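You operate a simulated robot arm through the tools that you are given. There is no shell and no other tool. Be economical: measure what you need, move in short steps, check, and stop when the job is done.

Carry out the task below with a simulated robot arm. There is one attempt and no reset: what you move stays moved.

Task
Fetch the gap shim from the top of the bogie bench and set it on top of the blue pad base.

It is judged by the outcome, as a careful person would: the job done as asked, and still so three seconds after it is handed in. It fails if anything else is knocked over, pushed out of place, dropped, spilled or broken.

Robot
A 7-joint arm with a two-finger parallel gripper, fixed in place. Base frame: the origin is at the foot of the arm, x ahead of it, y to its left, z up; the work surface is at about z = 0. Lengths are in m, angles in rad, forces in N, time in s.
With the tool pointing down near the work surface it reaches from about 0.24 to 0.62 m from the base axis. Its first joint turns from -1.152 to 1.152 rad. Payload 2.6 kg.
The TCP is the grasp point between the finger pads, 0.03 m short of the fingertips. In the tool frame z runs along the fingers and y along their closing line. The gripper opens to 0.094 m. The fingers are 0.028 m wide and 0.01 m thick; the gripper's body (0.05 by 0.096 m) begins 0.055 m behind the TCP.
Orientation is that of the tool frame in the base frame, as [roll, pitch, yaw] about the fixed x, y, z axes, in that order (R = Rz(yaw) Ry(pitch) Rx(roll)). With the fingers straight down and closing along the base's y, the tool's x points along the base's -x, its y along +y and its z along -z.

Tools
- The arm moves only by the tool drive_tool. Its argument "rows" is one flat list of numbers, 5 for each row, row after row: the shift along the tool's x, y, z in m, then the turn about the tool's z in rad, then the finger opening in m, from 0 to 0.094. In form: [dx, dy, dz, yaw, hand, dx, dy, dz, yaw, hand, ...]. A call has 1 to 10 rows; each row is the pose to reach, as a shift and turn from the pose commanded when the call began, along the tool's axes at that moment. Rows are played at 5 a second. More than 0.05 m and 0.15 rad between two rows, or a gripper value outside its range, and nothing of the call is played. Where a pose cannot be reached the arm comes as near as it can. A force on the tool above 40 N (or 10 N above the force at the start of the call, whichever is more), or a blocked arm, ends the call early, and 0.2 s more pass. The fingers move at their own pace (about 0.072 m/s each) and stop on an object; they squeeze with about 22 N. The grip force told is the motor's: it shows also when the fingers shut on nothing. Time passes only in rows, and 0.2 s behind the last, so rows that repeat a pose let the fingers close. The reply holds the time, the measured pose of the TCP, the force on the tool along the base axes, the opening and the grip force, in the units named above and with some noise, and new pictures: "show" is both (left out), scene, wrist or none.
- Cameras (640 x 400 px; columns grow to the right, rows downward): "scene" is fixed at [0.0321, 0.4253, 0.5727]; the picture's right is [-0.82, -0.58, 0.00], its down [-0.27, 0.38, -0.88] and it looks along [0.51, -0.72, -0.47] (base axes); focal length 318 px, centre (320, 200). "wrist" rides on the gripper at [0.076, 0.014, -0.102] in the tool frame; the picture's right is [-0.18, 0.98, 0.00], its down [-0.75, -0.14, -0.64] and it looks along [-0.63, -0.12, 0.77] (tool axes); focal length 243 px, centre (320, 200). There is no depth. A picture from a camera that has moved, and an enlarged one, comes with that camera's place and axes in the base frame and with its lens.
- zoom(camera, box): a new picture of the part [left, top, right, bottom] of that camera's present view, enlarged. The clock stands still meanwhile.
- job_done(): hands the job in; it is judged then, once.

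Go step by step. Nothing tells you positions but the pictures and the camera data: compare them with the known pose of the tool, close in by small moves and look again before you grip or let go. The budget is 90 turns and 170 pictures, counting those below and the enlarged ones. Unless the task says otherwise, let go and move clear before handing in, and close with one line.

The tools are called after ">>>" as a command line: name --argument value ..., lists and objects as JSON in quotes. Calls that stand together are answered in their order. drive_tool: Moves the arm, as the interface text tells. Its arguments: {"type":"object","properties":{"rows":{"type":"array","items":{"type":"number"}},"show":{"type":"string","enum":["both","scene","wrist","none"]}},"required":["rows"]} The other tools are called the same way: zoom (camera, box) takes an enlarged picture of a part of a camera's view; job_done () hands the job in.

At the start:

```text
time: 0.0
tcp_pos: [0.4268, 0.0008, 0.3149]
orientation: [-3.14, 0.001, -3.141]
ft_force: [0.6, -0.1, 0.1]
width: 0.0941
grip_force: 0.0
```

scene: 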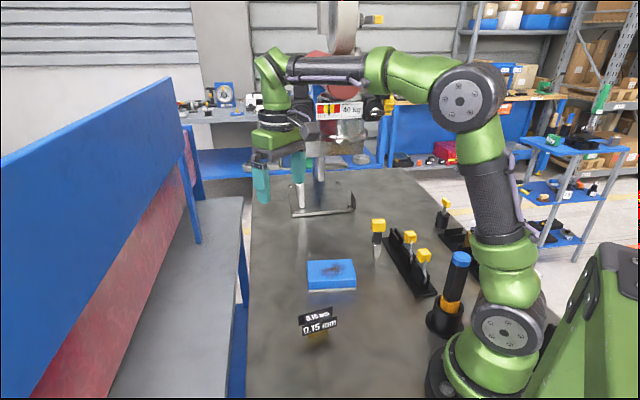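
wrist: 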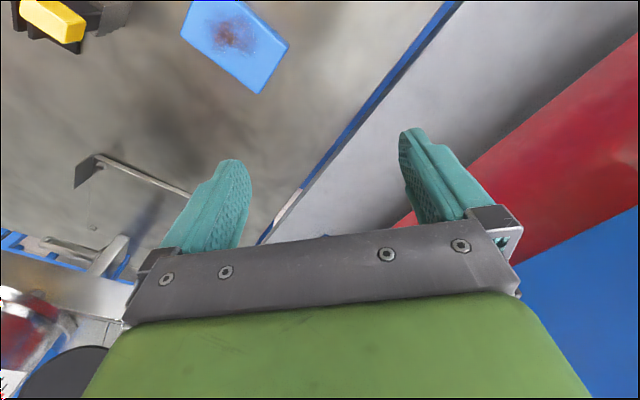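

I see a bench with a blue block (likely the pad base), and something labelled "0.15 mm" nearer the camera, which may be the gap shim. I'll zoom in on both before moving.

>>> zoom --camera "scene" --box '[250, 240, 410, 360]'

>>> zoom --camera "scene" --box '[240, 130, 500, 300]'

```text
3.33 times, centred on (330, 300) of scene
camera zoom: at [0.0321, 0.4253, 0.5727], right [-0.82, -0.58, 0.0], down [-0.27, 0.38, -0.88], along [0.51, -0.72, -0.47], focal length 1059 px, centre (287, -133)
```

zoom: 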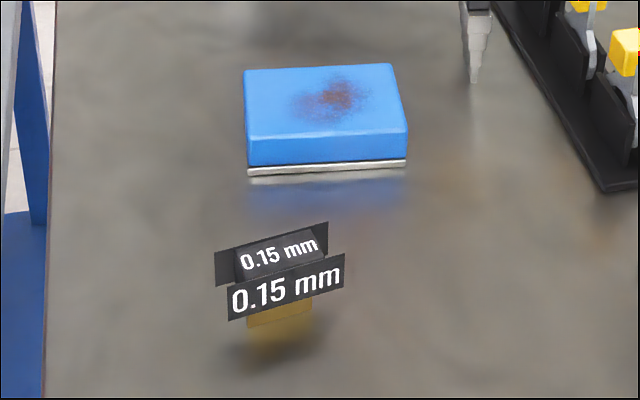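

```text
2.35 times, centred on (370, 215) of scene
camera zoom: at [0.0321, 0.4253, 0.5727], right [-0.82, -0.58, 0.0], down [-0.27, 0.38, -0.88], along [0.51, -0.72, -0.47], focal length 747 px, centre (202, 165)
```

zoom: 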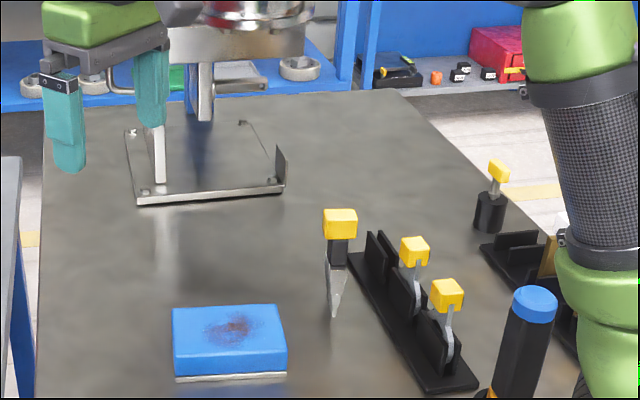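

The blue pad is at about (0.38, -0.113). The labelled thing is near (0.30, 0.04). I'll move the arm back toward it at height so the wrist camera can see it.

>>> drive_tool --rows '[0.04, 0, 0, 0, 0.094, 0.08, 0, 0, 0, 0.094, 0.12, 0, 0, 0, 0.094, 0.12, 0, 0, 0, 0.094]'

```text
time: 1.0
tcp_pos: [0.3053, 0.0011, 0.3147]
orientation: [3.141, 0.0, -3.141]
ft_force: [0.8, -0.5, 0.4]
width: 0.0938
grip_force: 0.1
camera wrist: at [0.2288, 0.0149, 0.4185], right [0.18, 0.98, 0.0], down [0.75, -0.14, 0.64], along [0.63, -0.12, -0.77], focal length 243 px, centre (320, 200)
```

scene: 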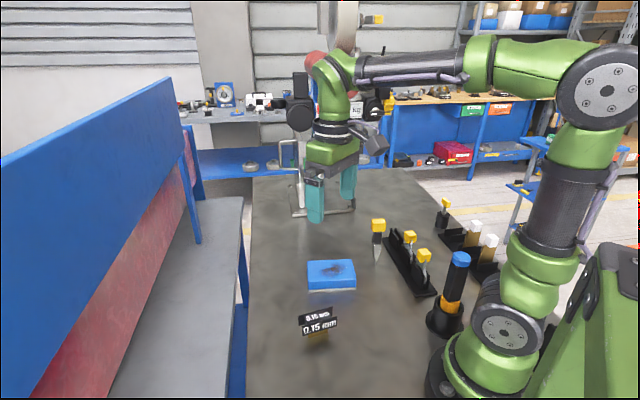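
wrist: 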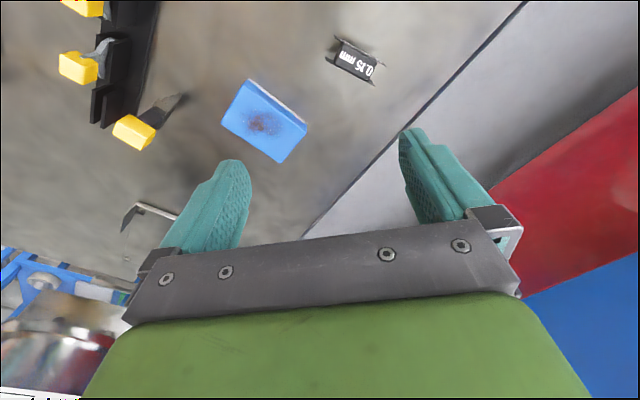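

>>> zoom --camera "wrist" --box '[296, 20, 416, 95]'

>>> zoom --camera "scene" --box '[280, 295, 360, 355]'

>>> zoom --camera "wrist" --box '[200, 60, 330, 170]'

```text
5.33 times, centred on (356, 58) of wrist
camera zoom: at [0.2288, 0.0149, 0.4185], right [0.18, 0.98, 0.0], down [0.75, -0.14, 0.64], along [0.63, -0.12, -0.77], focal length 1294 px, centre (128, 960)
```

zoom: 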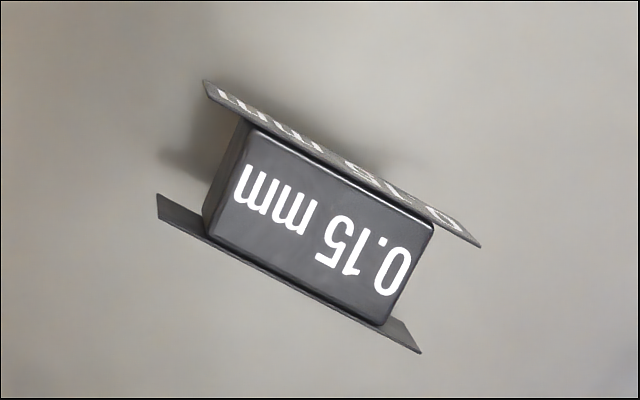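

```text
6.67 times, centred on (320, 325) of scene
camera zoom: at [0.0321, 0.4253, 0.5727], right [-0.82, -0.58, 0.0], down [-0.27, 0.38, -0.88], along [0.51, -0.72, -0.47], focal length 2117 px, centre (320, -633)
```

zoom: 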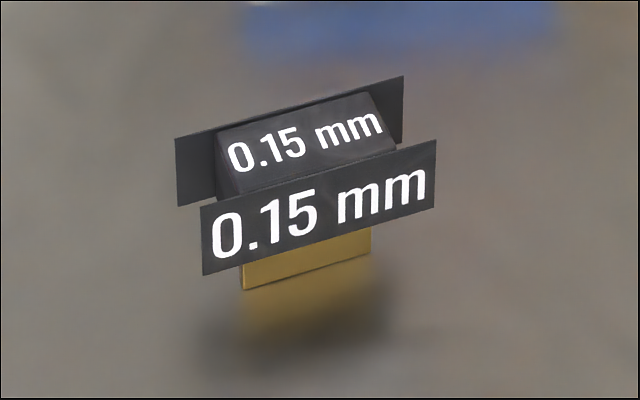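

```text
3.64 times, centred on (265, 115) of wrist
camera zoom: at [0.2288, 0.0149, 0.4185], right [0.18, 0.98, 0.0], down [0.75, -0.14, 0.64], along [0.63, -0.12, -0.77], focal length 882 px, centre (520, 509)
```

zoom: 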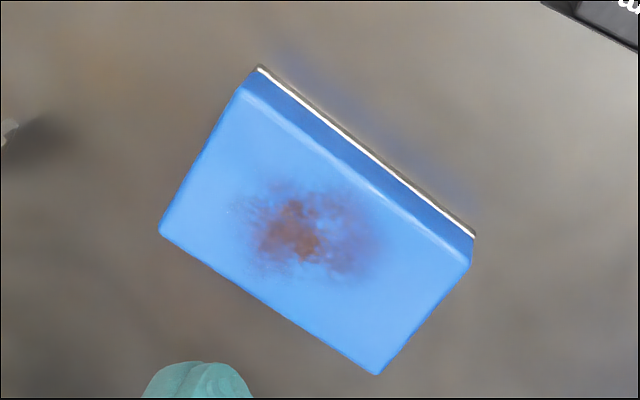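

The shim is a black handle with two label plates on a gold blade, centred at about (0.302, 0.048). Its top is at z≈0.058 and its long axis lies about 55° from base x. The pad is at (0.374, -0.106), its top at about z 0.037. I'll turn the tool across the plates and descend partway.

>>> drive_tool --rows '[0.0, 0.006, 0.015, -0.14, 0.094, 0.001, 0.012, 0.03, -0.28, 0.094, 0.001, 0.02, 0.045, -0.42, 0.094, 0.002, 0.027, 0.06, -0.56, 0.094, 0.002, 0.034, 0.08, -0.7, 0.094, 0.003, 0.04, 0.1, -0.84, 0.094, 0.003, 0.0467, 0.115, -0.96, 0.094, 0.003, 0.0467, 0.115, -0.96, 0.094]'

```text
time: 2.8
tcp_pos: [0.3037, 0.0471, 0.2003]
orientation: [-3.142, 0.0, -2.182]
ft_force: [0.5, 0.2, 0.6]
width: 0.094
grip_force: 0.0
camera wrist: at [0.2482, -0.0077, 0.3037], right [-0.7, 0.71, 0.0], down [0.55, 0.54, 0.64], along [0.46, 0.45, -0.77], focal length 243 px, centre (320, 200)
```

scene: 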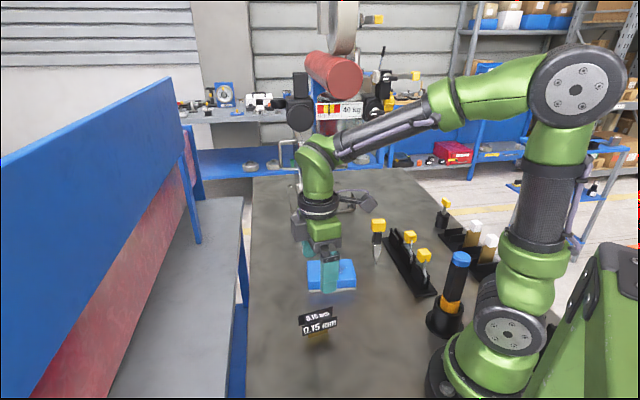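
wrist: 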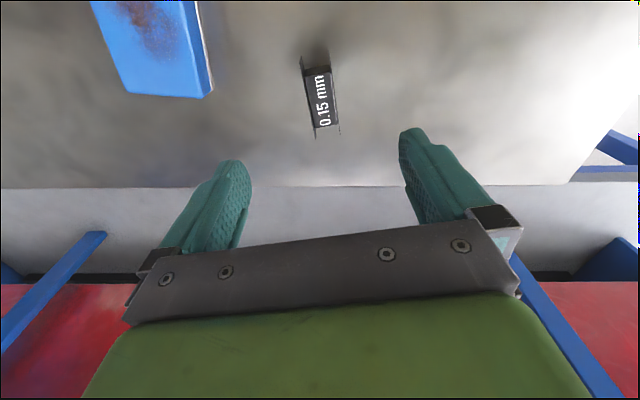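

>>> zoom --camera "wrist" --box '[272, 45, 368, 145]'

>>> zoom --camera "scene" --box '[280, 220, 400, 355]'

```text
4.00 times, centred on (320, 95) of wrist
camera zoom: at [0.2482, -0.0077, 0.3037], right [-0.7, 0.71, 0.0], down [0.55, 0.54, 0.64], along [0.46, 0.45, -0.77], focal length 970 px, centre (320, 620)
```

zoom: 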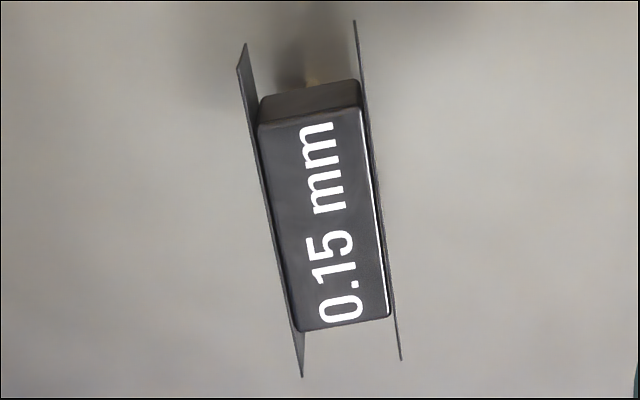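

```text
2.96 times, centred on (340, 288) of scene
camera zoom: at [0.0321, 0.4254, 0.5727], right [-0.82, -0.58, 0.0], down [-0.27, 0.38, -0.88], along [0.51, -0.72, -0.47], focal length 941 px, centre (261, -59)
```

zoom: 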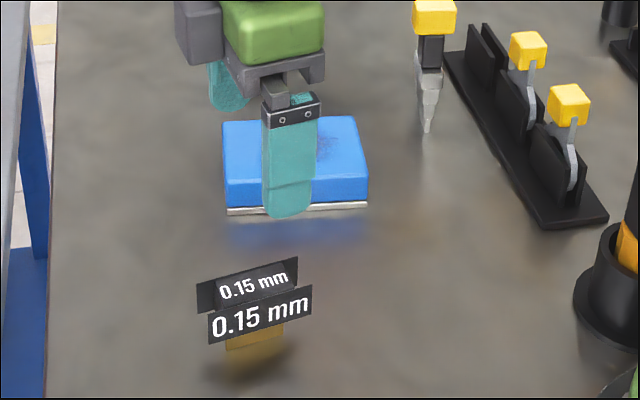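

The new view confirms the shim at (0.303, 0.049) and the yaw matches. I'll descend to z≈0.09 and check.

>>> drive_tool --rows '[-0.0015, 0.0014, 0.035, 0.01, 0.094, -0.0015, 0.0014, 0.07, 0.01, 0.094, -0.0015, 0.0014, 0.11, 0.01, 0.07, -0.0015, 0.0014, 0.11, 0.01, 0.07]'

```text
time: 3.8
tcp_pos: [0.3035, 0.0496, 0.0911]
orientation: [-3.141, 0.0, -2.192]
ft_force: [-0.2, 0.3, -0.5]
width: 0.0703
grip_force: 0.0
camera wrist: at [0.2466, -0.0038, 0.1942], right [-0.69, 0.72, 0.0], down [0.55, 0.53, 0.64], along [0.46, 0.44, -0.77], focal length 243 px, centre (320, 200)
```

scene: 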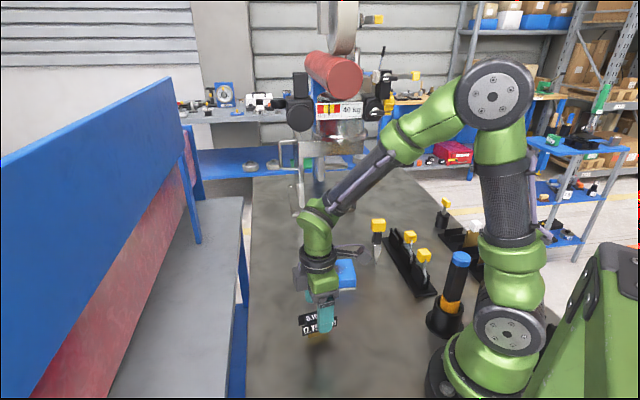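
wrist: 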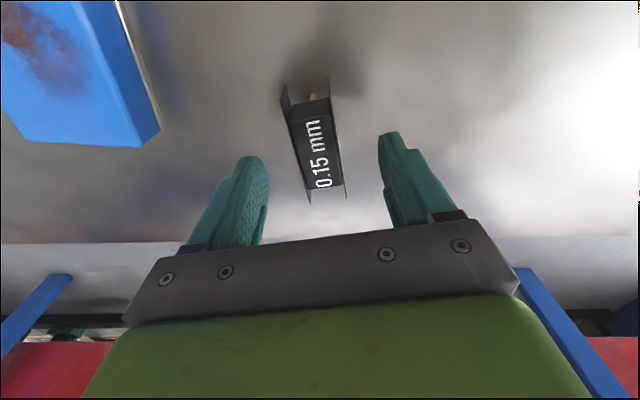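

>>> zoom --camera "wrist" --box '[240, 50, 400, 220]'

>>> zoom --camera "scene" --box '[280, 270, 370, 360]'

```text
2.35 times, centred on (320, 135) of wrist
camera zoom: at [0.2466, -0.0038, 0.1942], right [-0.69, 0.72, 0.0], down [0.55, 0.53, 0.64], along [0.46, 0.44, -0.77], focal length 571 px, centre (320, 353)
```

zoom: 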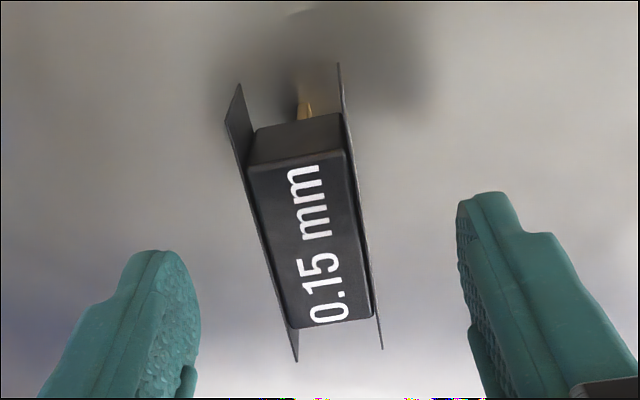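

```text
4.44 times, centred on (325, 315) of scene
camera zoom: at [0.0322, 0.4253, 0.5727], right [-0.82, -0.58, 0.0], down [-0.27, 0.38, -0.88], along [0.51, -0.72, -0.47], focal length 1412 px, centre (298, -311)
```

zoom: 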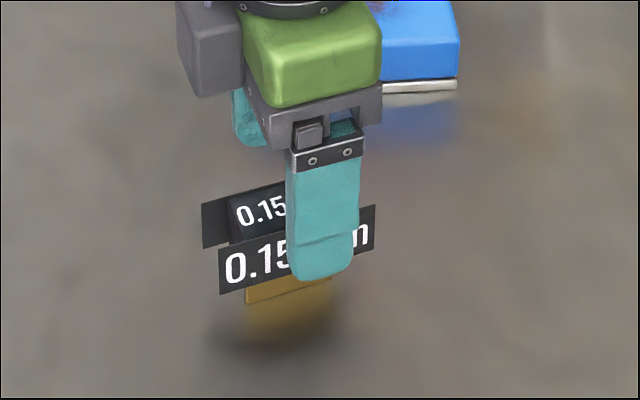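

The shim is a thin gold blade on edge under the black handle, and it sits centred between the fingers. I'll descend to grip height and close.

>>> drive_tool --rows '[0, 0, 0.022, 0, 0.07, 0, 0, 0.043, 0, 0.07, 0, 0, 0.043, 0, 0.06]'

```text
time: 4.6
tcp_pos: [0.3027, 0.0499, 0.0481]
orientation: [-3.14, 0.001, -2.192]
ft_force: [0.0, -0.2, -0.3]
width: 0.0601
grip_force: 0.0
camera wrist: at [0.2461, -0.0044, 0.1507], right [-0.69, 0.72, 0.0], down [0.55, 0.53, 0.64], along [0.46, 0.44, -0.77], focal length 243 px, centre (320, 200)
```

scene: 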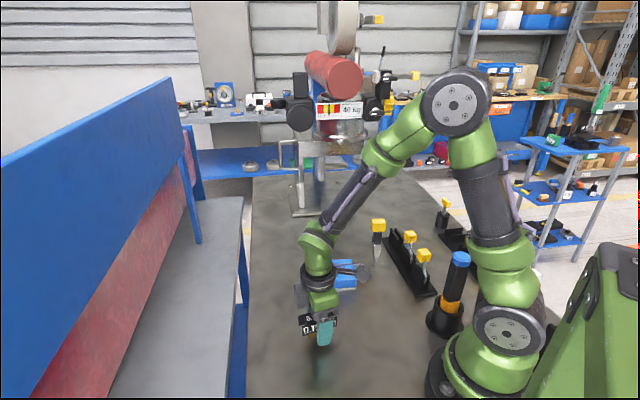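
wrist: 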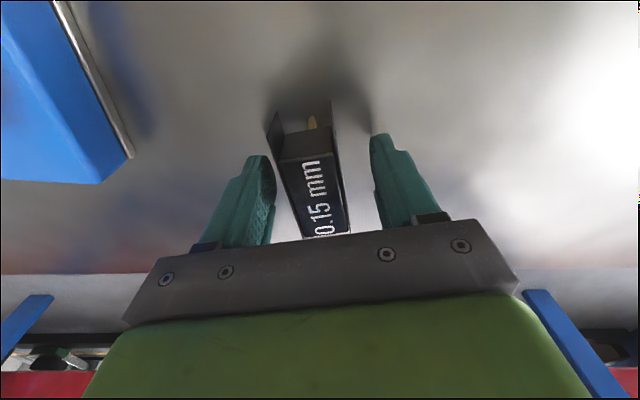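

>>> zoom --camera "wrist" --box '[240, 90, 400, 250]'

```text
2.50 times, centred on (320, 170) of wrist
camera zoom: at [0.2461, -0.0044, 0.1507], right [-0.69, 0.72, 0.0], down [0.55, 0.53, 0.64], along [0.46, 0.44, -0.77], focal length 606 px, centre (320, 275)
```

zoom: 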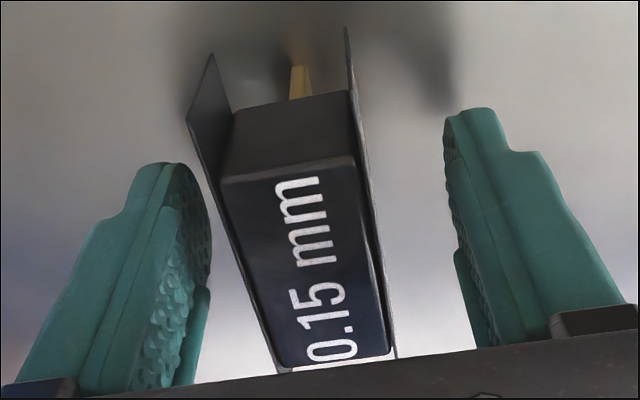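

The shim is centred to within about 1.7 mm, so I'll correct that and close.

>>> drive_tool --rows '[0, -0.0017, 0, 0, 0.06, 0, -0.0017, 0, 0, 0.045, 0, -0.0017, 0, 0, 0.036, 0, -0.0017, 0, 0, 0.02, 0, -0.0017, 0, 0, 0.015, 0, -0.0017, 0, 0, 0.015]'

```text
time: 6.0
tcp_pos: [0.304, 0.0482, 0.0485]
orientation: [-3.142, 0.0, -2.192]
ft_force: [-0.6, 0.8, 1.2]
width: 0.03
grip_force: 22.1
camera wrist: at [0.2481, -0.0056, 0.1509], right [-0.69, 0.72, 0.0], down [0.55, 0.53, 0.64], along [0.46, 0.44, -0.77], focal length 243 px, centre (320, 200)
```

scene: 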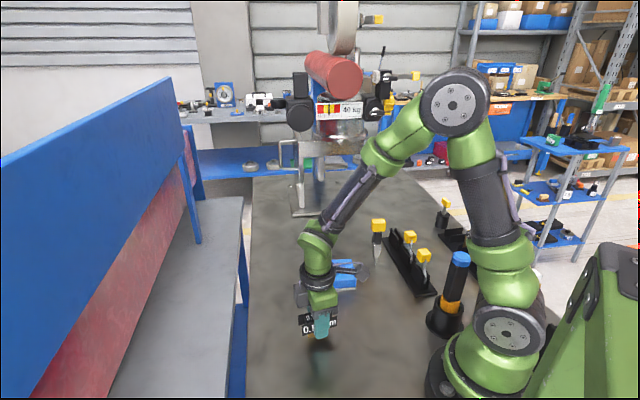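
wrist: 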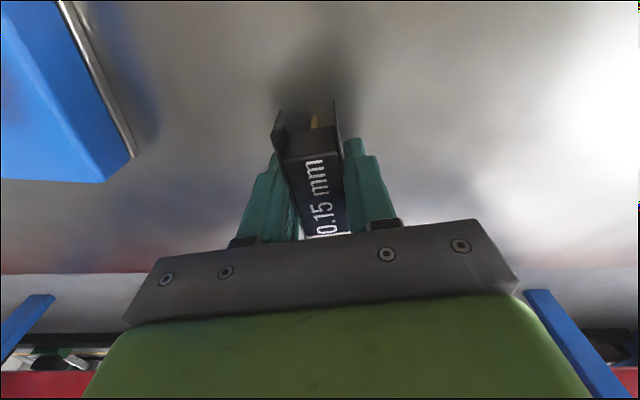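

The grip holds at 30 mm opening. I'll lift straight up and check.

>>> drive_tool --rows '[0, 0, -0.01, 0, 0.015, 0, 0, -0.04, 0, 0.015, 0, 0, -0.08, 0, 0.015, 0, 0, -0.12, 0, 0.015, 0, 0, -0.12, 0, 0.015]'

>>> zoom --camera "scene" --box '[270, 210, 390, 350]'

```text
time: 7.2
tcp_pos: [0.3039, 0.0478, 0.1674]
orientation: [3.141, 0.001, -2.191]
ft_force: [-0.1, -0.4, -0.7]
width: 0.03
grip_force: 21.7
camera wrist: at [0.2482, -0.0063, 0.2705], right [-0.69, 0.72, 0.0], down [0.55, 0.53, 0.64], along [0.46, 0.44, -0.77], focal length 243 px, centre (320, 200)
```

scene: 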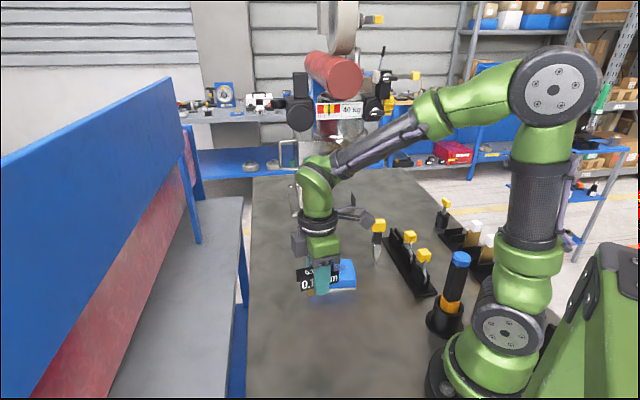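
wrist: 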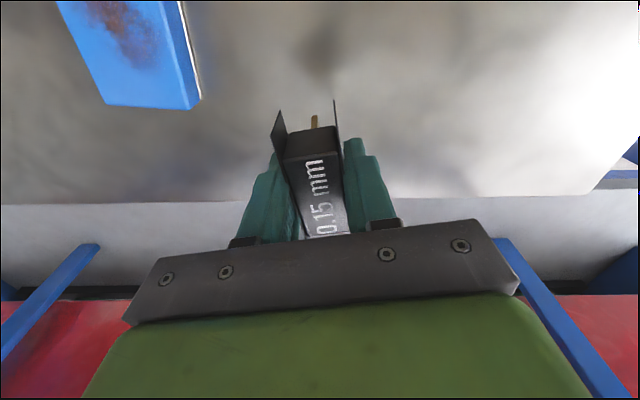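

```text
2.86 times, centred on (330, 280) of scene
camera zoom: at [0.0321, 0.4253, 0.5727], right [-0.82, -0.58, 0.0], down [-0.27, 0.38, -0.88], along [0.51, -0.72, -0.47], focal length 907 px, centre (291, -29)
```

zoom: 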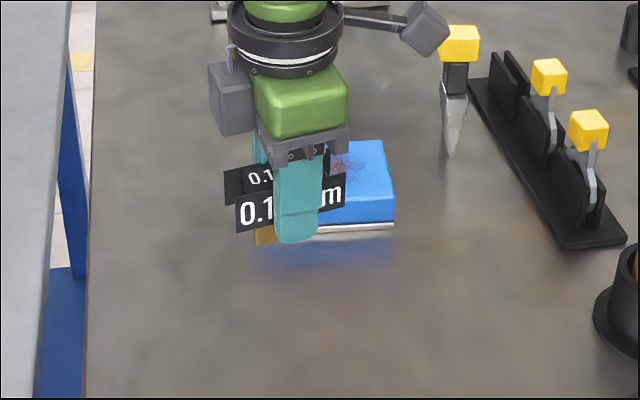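

The shim is lifted and upright. Next I'll move over the pad at this height.

>>> drive_tool --rows '[0.014, -0.024, 0, 0.04, 0.015, 0.028, -0.049, 0, 0.08, 0.015, 0.042, -0.073, 0, 0.12, 0.015, 0.056, -0.098, 0, 0.16, 0.015, 0.07, -0.122, 0, 0.2, 0.015, 0.0845, -0.1465, 0, 0.25, 0.015, 0.0845, -0.1465, 0, 0.25, 0.015]'

>>> zoom --camera "scene" --box '[270, 190, 410, 310]'

>>> zoom --camera "wrist" --box '[180, 0, 480, 250]'

```text
time: 8.8
tcp_pos: [0.3758, -0.1058, 0.1667]
orientation: [-3.141, -0.001, -2.441]
ft_force: [0.1, 0.4, -0.6]
width: 0.0299
grip_force: 22.5
camera wrist: at [0.3076, -0.1438, 0.2701], right [-0.49, 0.87, 0.0], down [0.67, 0.38, 0.64], along [0.56, 0.32, -0.77], focal length 243 px, centre (320, 200)
```

scene: 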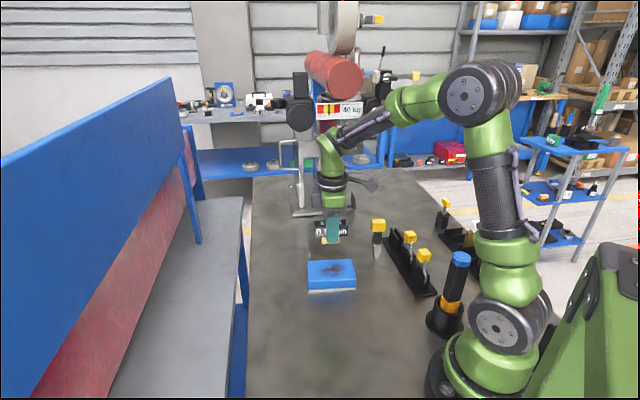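
wrist: 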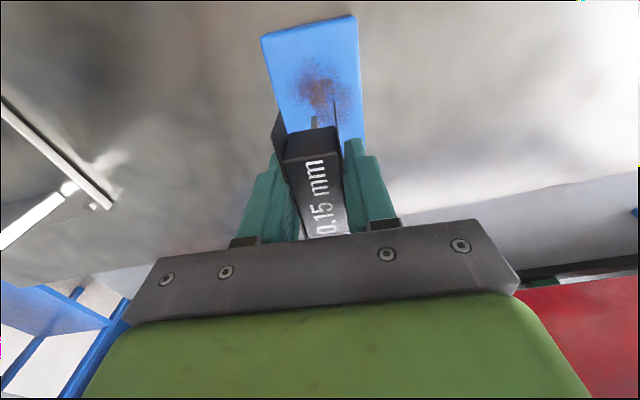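

```text
3.33 times, centred on (340, 250) of scene
camera zoom: at [0.0322, 0.4253, 0.5727], right [-0.82, -0.58, 0.0], down [-0.27, 0.38, -0.88], along [0.51, -0.72, -0.47], focal length 1059 px, centre (253, 33)
```

zoom: 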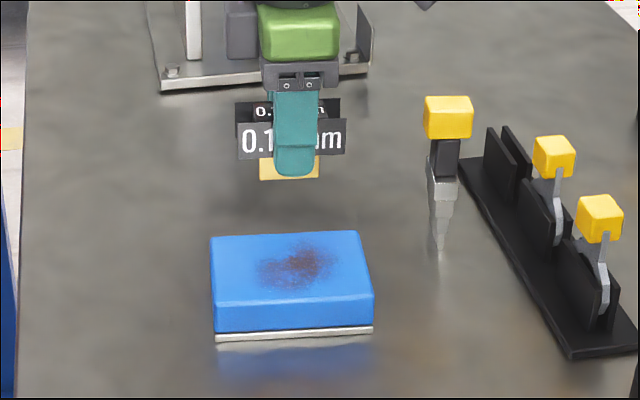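

```text
1.60 times, centred on (330, 125) of wrist
camera zoom: at [0.3076, -0.1438, 0.2701], right [-0.49, 0.87, 0.0], down [0.67, 0.38, 0.64], along [0.56, 0.32, -0.77], focal length 388 px, centre (304, 320)
```

zoom: 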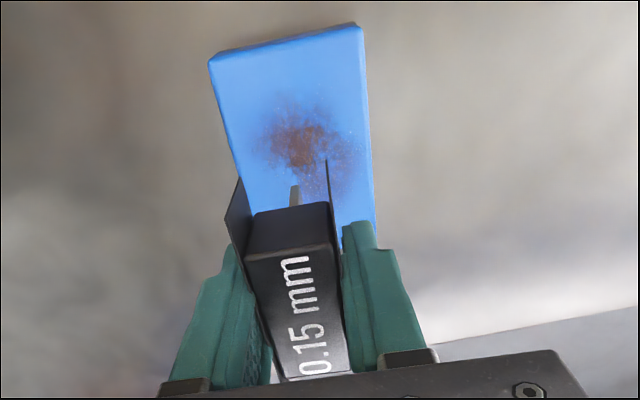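

Shim and pad are aligned, and the scene view again puts the pad top at about z 0.036. I'll descend until the blade is about 1 cm above it.

>>> drive_tool --rows '[0.001, 0.001, 0.02, 0, 0.015, 0.001, 0.001, 0.04, 0, 0.015, 0.001, 0.001, 0.06, 0, 0.015, 0.001, 0.001, 0.072, 0, 0.015, 0.001, 0.001, 0.072, 0, 0.015]'

>>> zoom --camera "scene" --box '[290, 220, 380, 300]'

```text
time: 10.0
tcp_pos: [0.3732, -0.1061, 0.0948]
orientation: [-3.142, 0.0, -2.444]
ft_force: [0.3, 0.5, -1.2]
width: 0.0298
grip_force: 22.0
camera wrist: at [0.3057, -0.145, 0.1988], right [-0.49, 0.87, 0.0], down [0.67, 0.38, 0.64], along [0.56, 0.32, -0.77], focal length 243 px, centre (320, 200)
```

scene: 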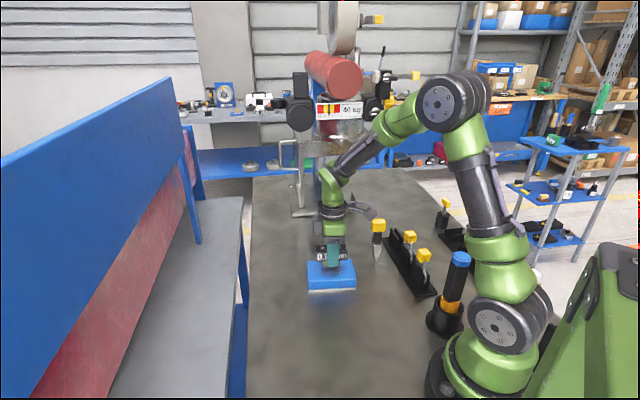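
wrist: 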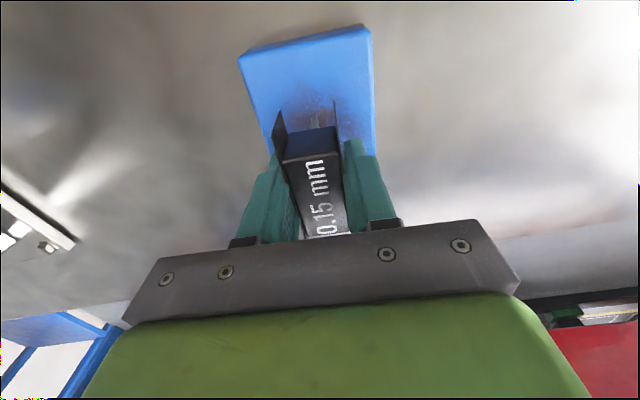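

```text
5.00 times, centred on (335, 260) of scene
camera zoom: at [0.0322, 0.4253, 0.5727], right [-0.82, -0.58, 0.0], down [-0.27, 0.38, -0.88], along [0.51, -0.72, -0.47], focal length 1588 px, centre (245, -100)
```

zoom: 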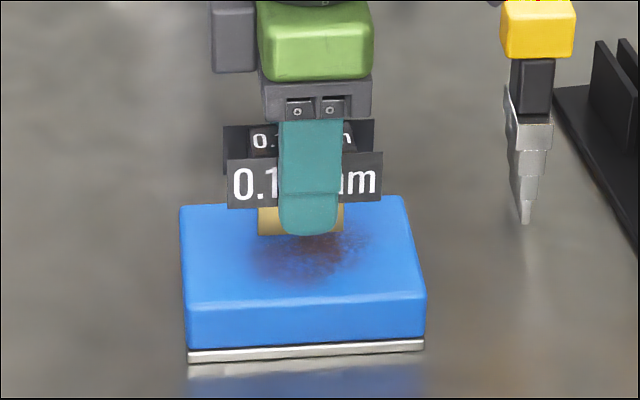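

The blade is about 9 mm above the pad centre. I'll lower it in small steps and watch the force.

>>> drive_tool --rows '[0, 0, 0.004, 0, 0.015, 0, 0, 0.007, 0, 0.015, 0, 0, 0.007, 0, 0.015]' --show "none"

>>> drive_tool --rows '[0, 0, 0.001, 0, 0.015, 0, 0, 0.0015, 0, 0.015]' --show "none"

>>> zoom --camera "scene" --box '[290, 220, 380, 300]'

```text
time: 10.8
tcp_pos: [0.3736, -0.1081, 0.0895]
orientation: [3.141, 0.0, -2.442]
ft_force: [0.1, 0.1, -1.8]
width: 0.0299
grip_force: 21.6
```

```text
time: 11.4
tcp_pos: [0.3736, -0.1059, 0.0864]
orientation: [-3.141, -0.001, -2.442]
ft_force: [-0.5, 0.0, -1.0]
width: 0.03
grip_force: 22.3
```

```text
5.00 times, centred on (335, 260) of scene
camera zoom: at [0.0322, 0.4253, 0.5727], right [-0.82, -0.58, 0.0], down [-0.27, 0.38, -0.88], along [0.51, -0.72, -0.47], focal length 1588 px, centre (245, -100)
```

zoom: 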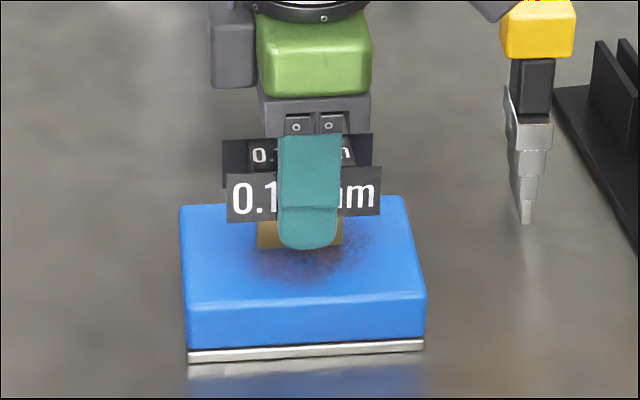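

Not touching yet. I'll continue down in 1 mm steps.

>>> drive_tool --rows '[0, 0, 0.001, 0, 0.015, 0, 0, 0.001, 0, 0.015]' --show "none"

>>> drive_tool --rows '[0, 0, 0.001, 0, 0.015, 0, 0, 0.001, 0, 0.015]' --show "none"

>>> zoom --camera "scene" --box '[290, 220, 380, 300]'

```text
time: 12.0
tcp_pos: [0.374, -0.1068, 0.0872]
orientation: [-3.141, 0.0, -2.443]
ft_force: [0.5, 0.1, -0.9]
width: 0.0302
grip_force: 22.4
```

```text
time: 12.6
tcp_pos: [0.3745, -0.106, 0.0851]
orientation: [-3.14, 0.002, -2.442]
ft_force: [-4.0, -0.5, 15.8]
width: 0.03
grip_force: 21.7
```

```text
5.00 times, centred on (335, 260) of scene
camera zoom: at [0.0321, 0.4254, 0.5727], right [-0.82, -0.58, 0.0], down [-0.27, 0.38, -0.88], along [0.51, -0.72, -0.47], focal length 1588 px, centre (245, -100)
```

zoom: 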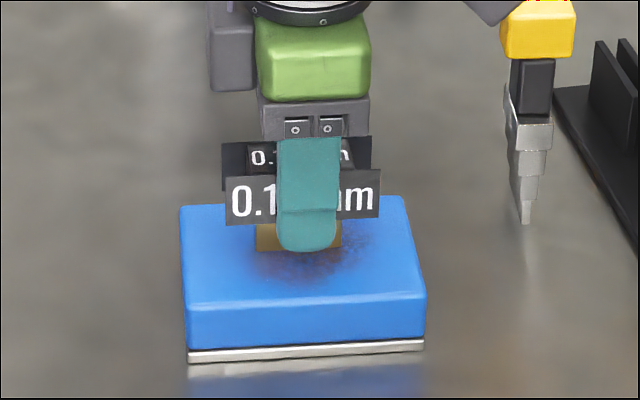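

Contact: 16 N upward. I'll ease off 0.5 mm and open the fingers gradually.

>>> drive_tool --rows '[0, 0, -0.0005, 0, 0.015, 0, 0, -0.0005, 0, 0.015]' --show "none"

```text
time: 13.2
tcp_pos: [0.3734, -0.1054, 0.0853]
orientation: [-3.14, 0.003, -2.44]
ft_force: [4.7, -0.7, 9.0]
width: 0.0299
grip_force: 22.0
```

>>> drive_tool --rows '[0, 0, -0.0003, 0, 0.015, 0, 0, -0.0003, 0, 0.029, 0, 0, -0.0003, 0, 0.031, 0, 0, -0.0003, 0, 0.033, 0, 0, -0.0003, 0, 0.036, 0, 0, -0.0003, 0, 0.036]'

>>> zoom --camera "wrist" --box '[220, 80, 420, 250]'

>>> zoom --camera "scene" --box '[290, 220, 380, 300]'

```text
time: 14.6
tcp_pos: [0.3736, -0.1056, 0.0861]
orientation: [3.141, 0.001, -2.441]
ft_force: [0.1, -0.2, 0.0]
width: 0.0361
grip_force: 0.0
camera wrist: at [0.3055, -0.1444, 0.189], right [-0.49, 0.87, 0.0], down [0.67, 0.38, 0.64], along [0.56, 0.32, -0.77], focal length 243 px, centre (320, 200)
```

scene: 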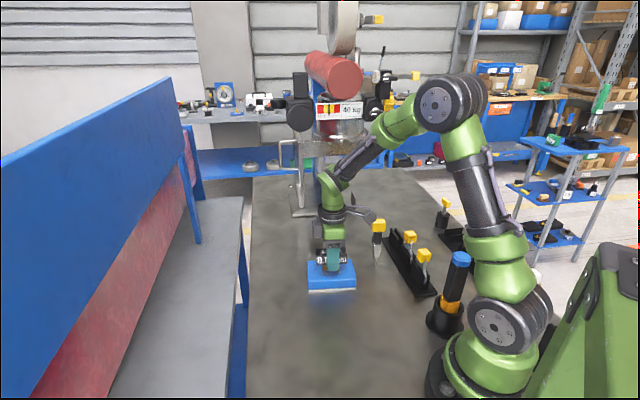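
wrist: 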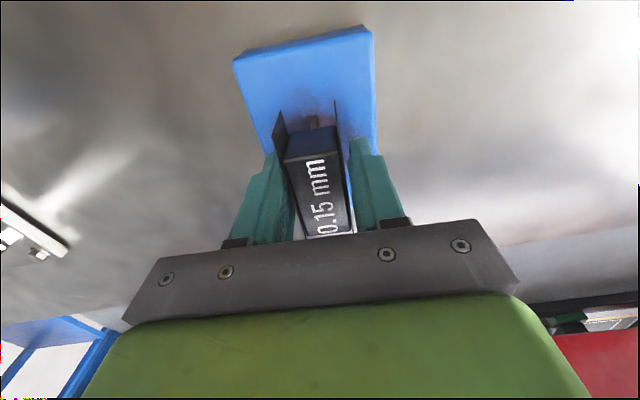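

```text
2.35 times, centred on (320, 165) of wrist
camera zoom: at [0.3055, -0.1444, 0.189], right [-0.49, 0.87, 0.0], down [0.67, 0.38, 0.64], along [0.56, 0.32, -0.77], focal length 571 px, centre (320, 282)
```

zoom: 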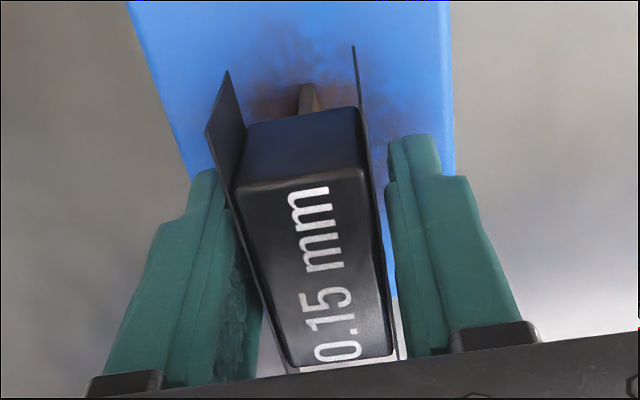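

```text
5.00 times, centred on (335, 260) of scene
camera zoom: at [0.0321, 0.4253, 0.5727], right [-0.82, -0.58, 0.0], down [-0.27, 0.38, -0.88], along [0.51, -0.72, -0.47], focal length 1588 px, centre (245, -100)
```

zoom: 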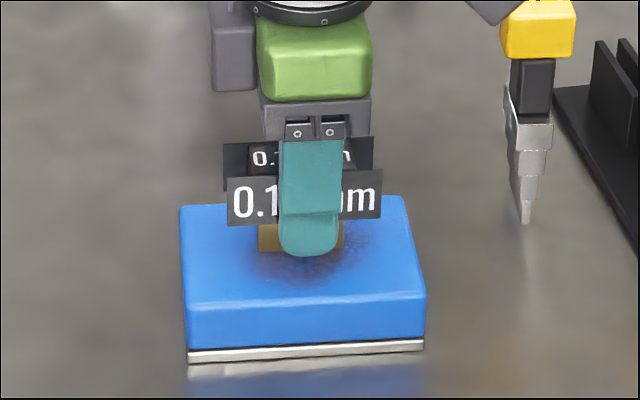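

Released and standing. I'll open a little more and wait to see that it stays upright on its own.

>>> drive_tool --rows '[0, 0, 0, 0, 0.042, 0, 0, 0, 0, 0.048, 0, 0, 0, 0, 0.048, 0, 0, 0, 0, 0.048]' --show "none"

>>> zoom --camera "wrist" --box '[220, 80, 420, 250]'

>>> zoom --camera "scene" --box '[290, 220, 380, 300]'

```text
time: 15.6
tcp_pos: [0.3721, -0.1059, 0.0871]
orientation: [3.141, 0.001, -2.441]
ft_force: [-0.4, -0.6, -0.2]
width: 0.0479
grip_force: 0.1
```

```text
2.35 times, centred on (320, 165) of wrist
camera zoom: at [0.3055, -0.1444, 0.189], right [-0.49, 0.87, 0.0], down [0.67, 0.38, 0.64], along [0.56, 0.32, -0.77], focal length 571 px, centre (320, 282)
```

zoom: 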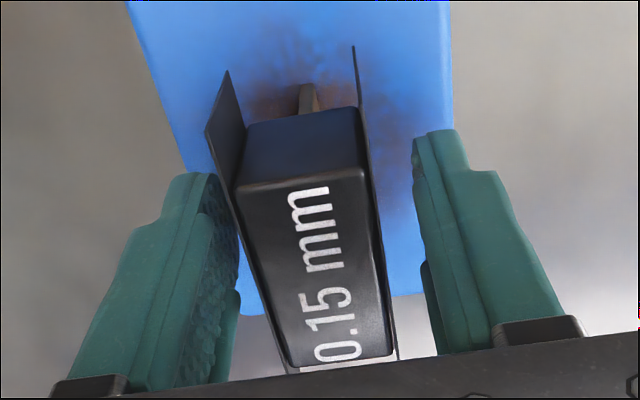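

```text
5.00 times, centred on (335, 260) of scene
camera zoom: at [0.0321, 0.4253, 0.5727], right [-0.82, -0.58, 0.0], down [-0.27, 0.38, -0.88], along [0.51, -0.72, -0.47], focal length 1588 px, centre (245, -100)
```

zoom: 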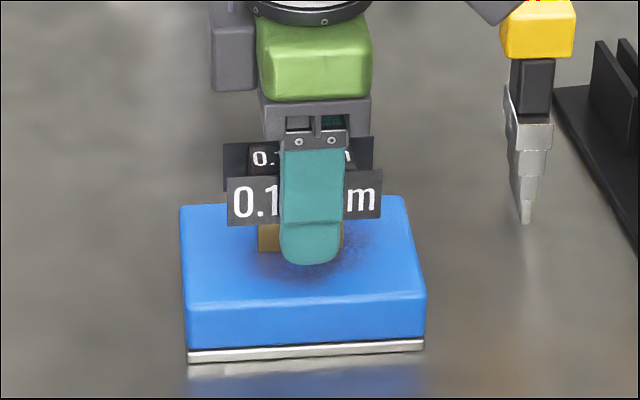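

It hasn't moved and stands upright. I'll open wider and retreat straight up.

>>> drive_tool --rows '[0, 0, 0, 0, 0.07, 0, 0, 0, 0, 0.07, 0, 0, -0.02, 0, 0.07, 0, 0, -0.05, 0, 0.07, 0, 0, -0.09, 0, 0.07, 0, 0, -0.13, 0, 0.07, 0, 0, -0.13, 0, 0.07, 0, 0, -0.13, 0, 0.07, 0, 0, -0.13, 0, 0.07]'

>>> zoom --camera "scene" --box '[290, 220, 380, 300]'

```text
time: 17.6
tcp_pos: [0.374, -0.1073, 0.2164]
orientation: [-3.141, 0.0, -2.442]
ft_force: [-0.6, -0.6, 0.2]
width: 0.0698
grip_force: 0.0
camera wrist: at [0.3054, -0.1458, 0.3191], right [-0.49, 0.87, 0.0], down [0.67, 0.38, 0.64], along [0.56, 0.32, -0.77], focal length 243 px, centre (320, 200)
```

scene: 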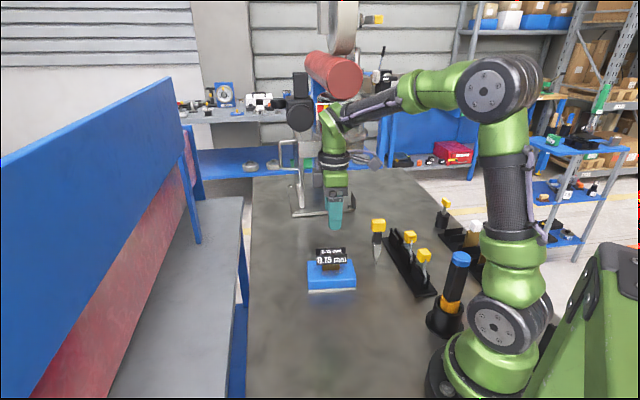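
wrist: 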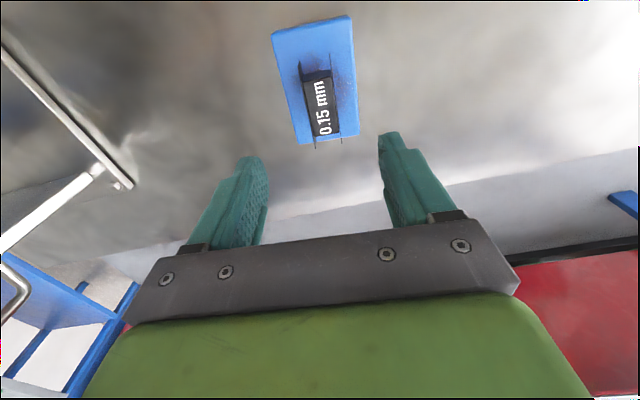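

```text
5.00 times, centred on (335, 260) of scene
camera zoom: at [0.0321, 0.4253, 0.5727], right [-0.82, -0.58, 0.0], down [-0.27, 0.38, -0.88], along [0.51, -0.72, -0.47], focal length 1588 px, centre (245, -100)
```

zoom: 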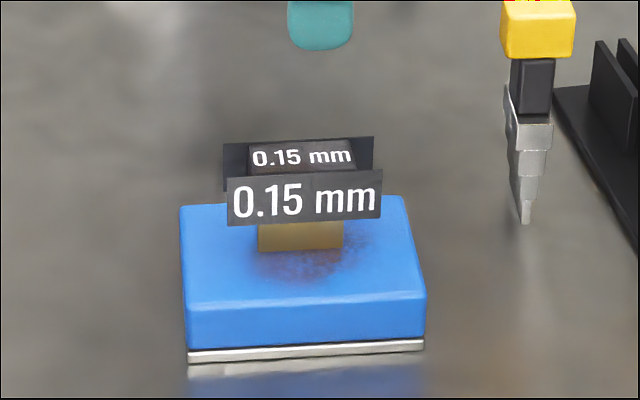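

The shim stands upright on the pad, the gripper is clear, and nothing else has moved. I'm handing in.

>>> job_done

```text
The job is handed in.
```

The gap shim is standing upright near the centre of the blue pad base; the gripper has let go and moved clear, and I saw nothing else disturbed.
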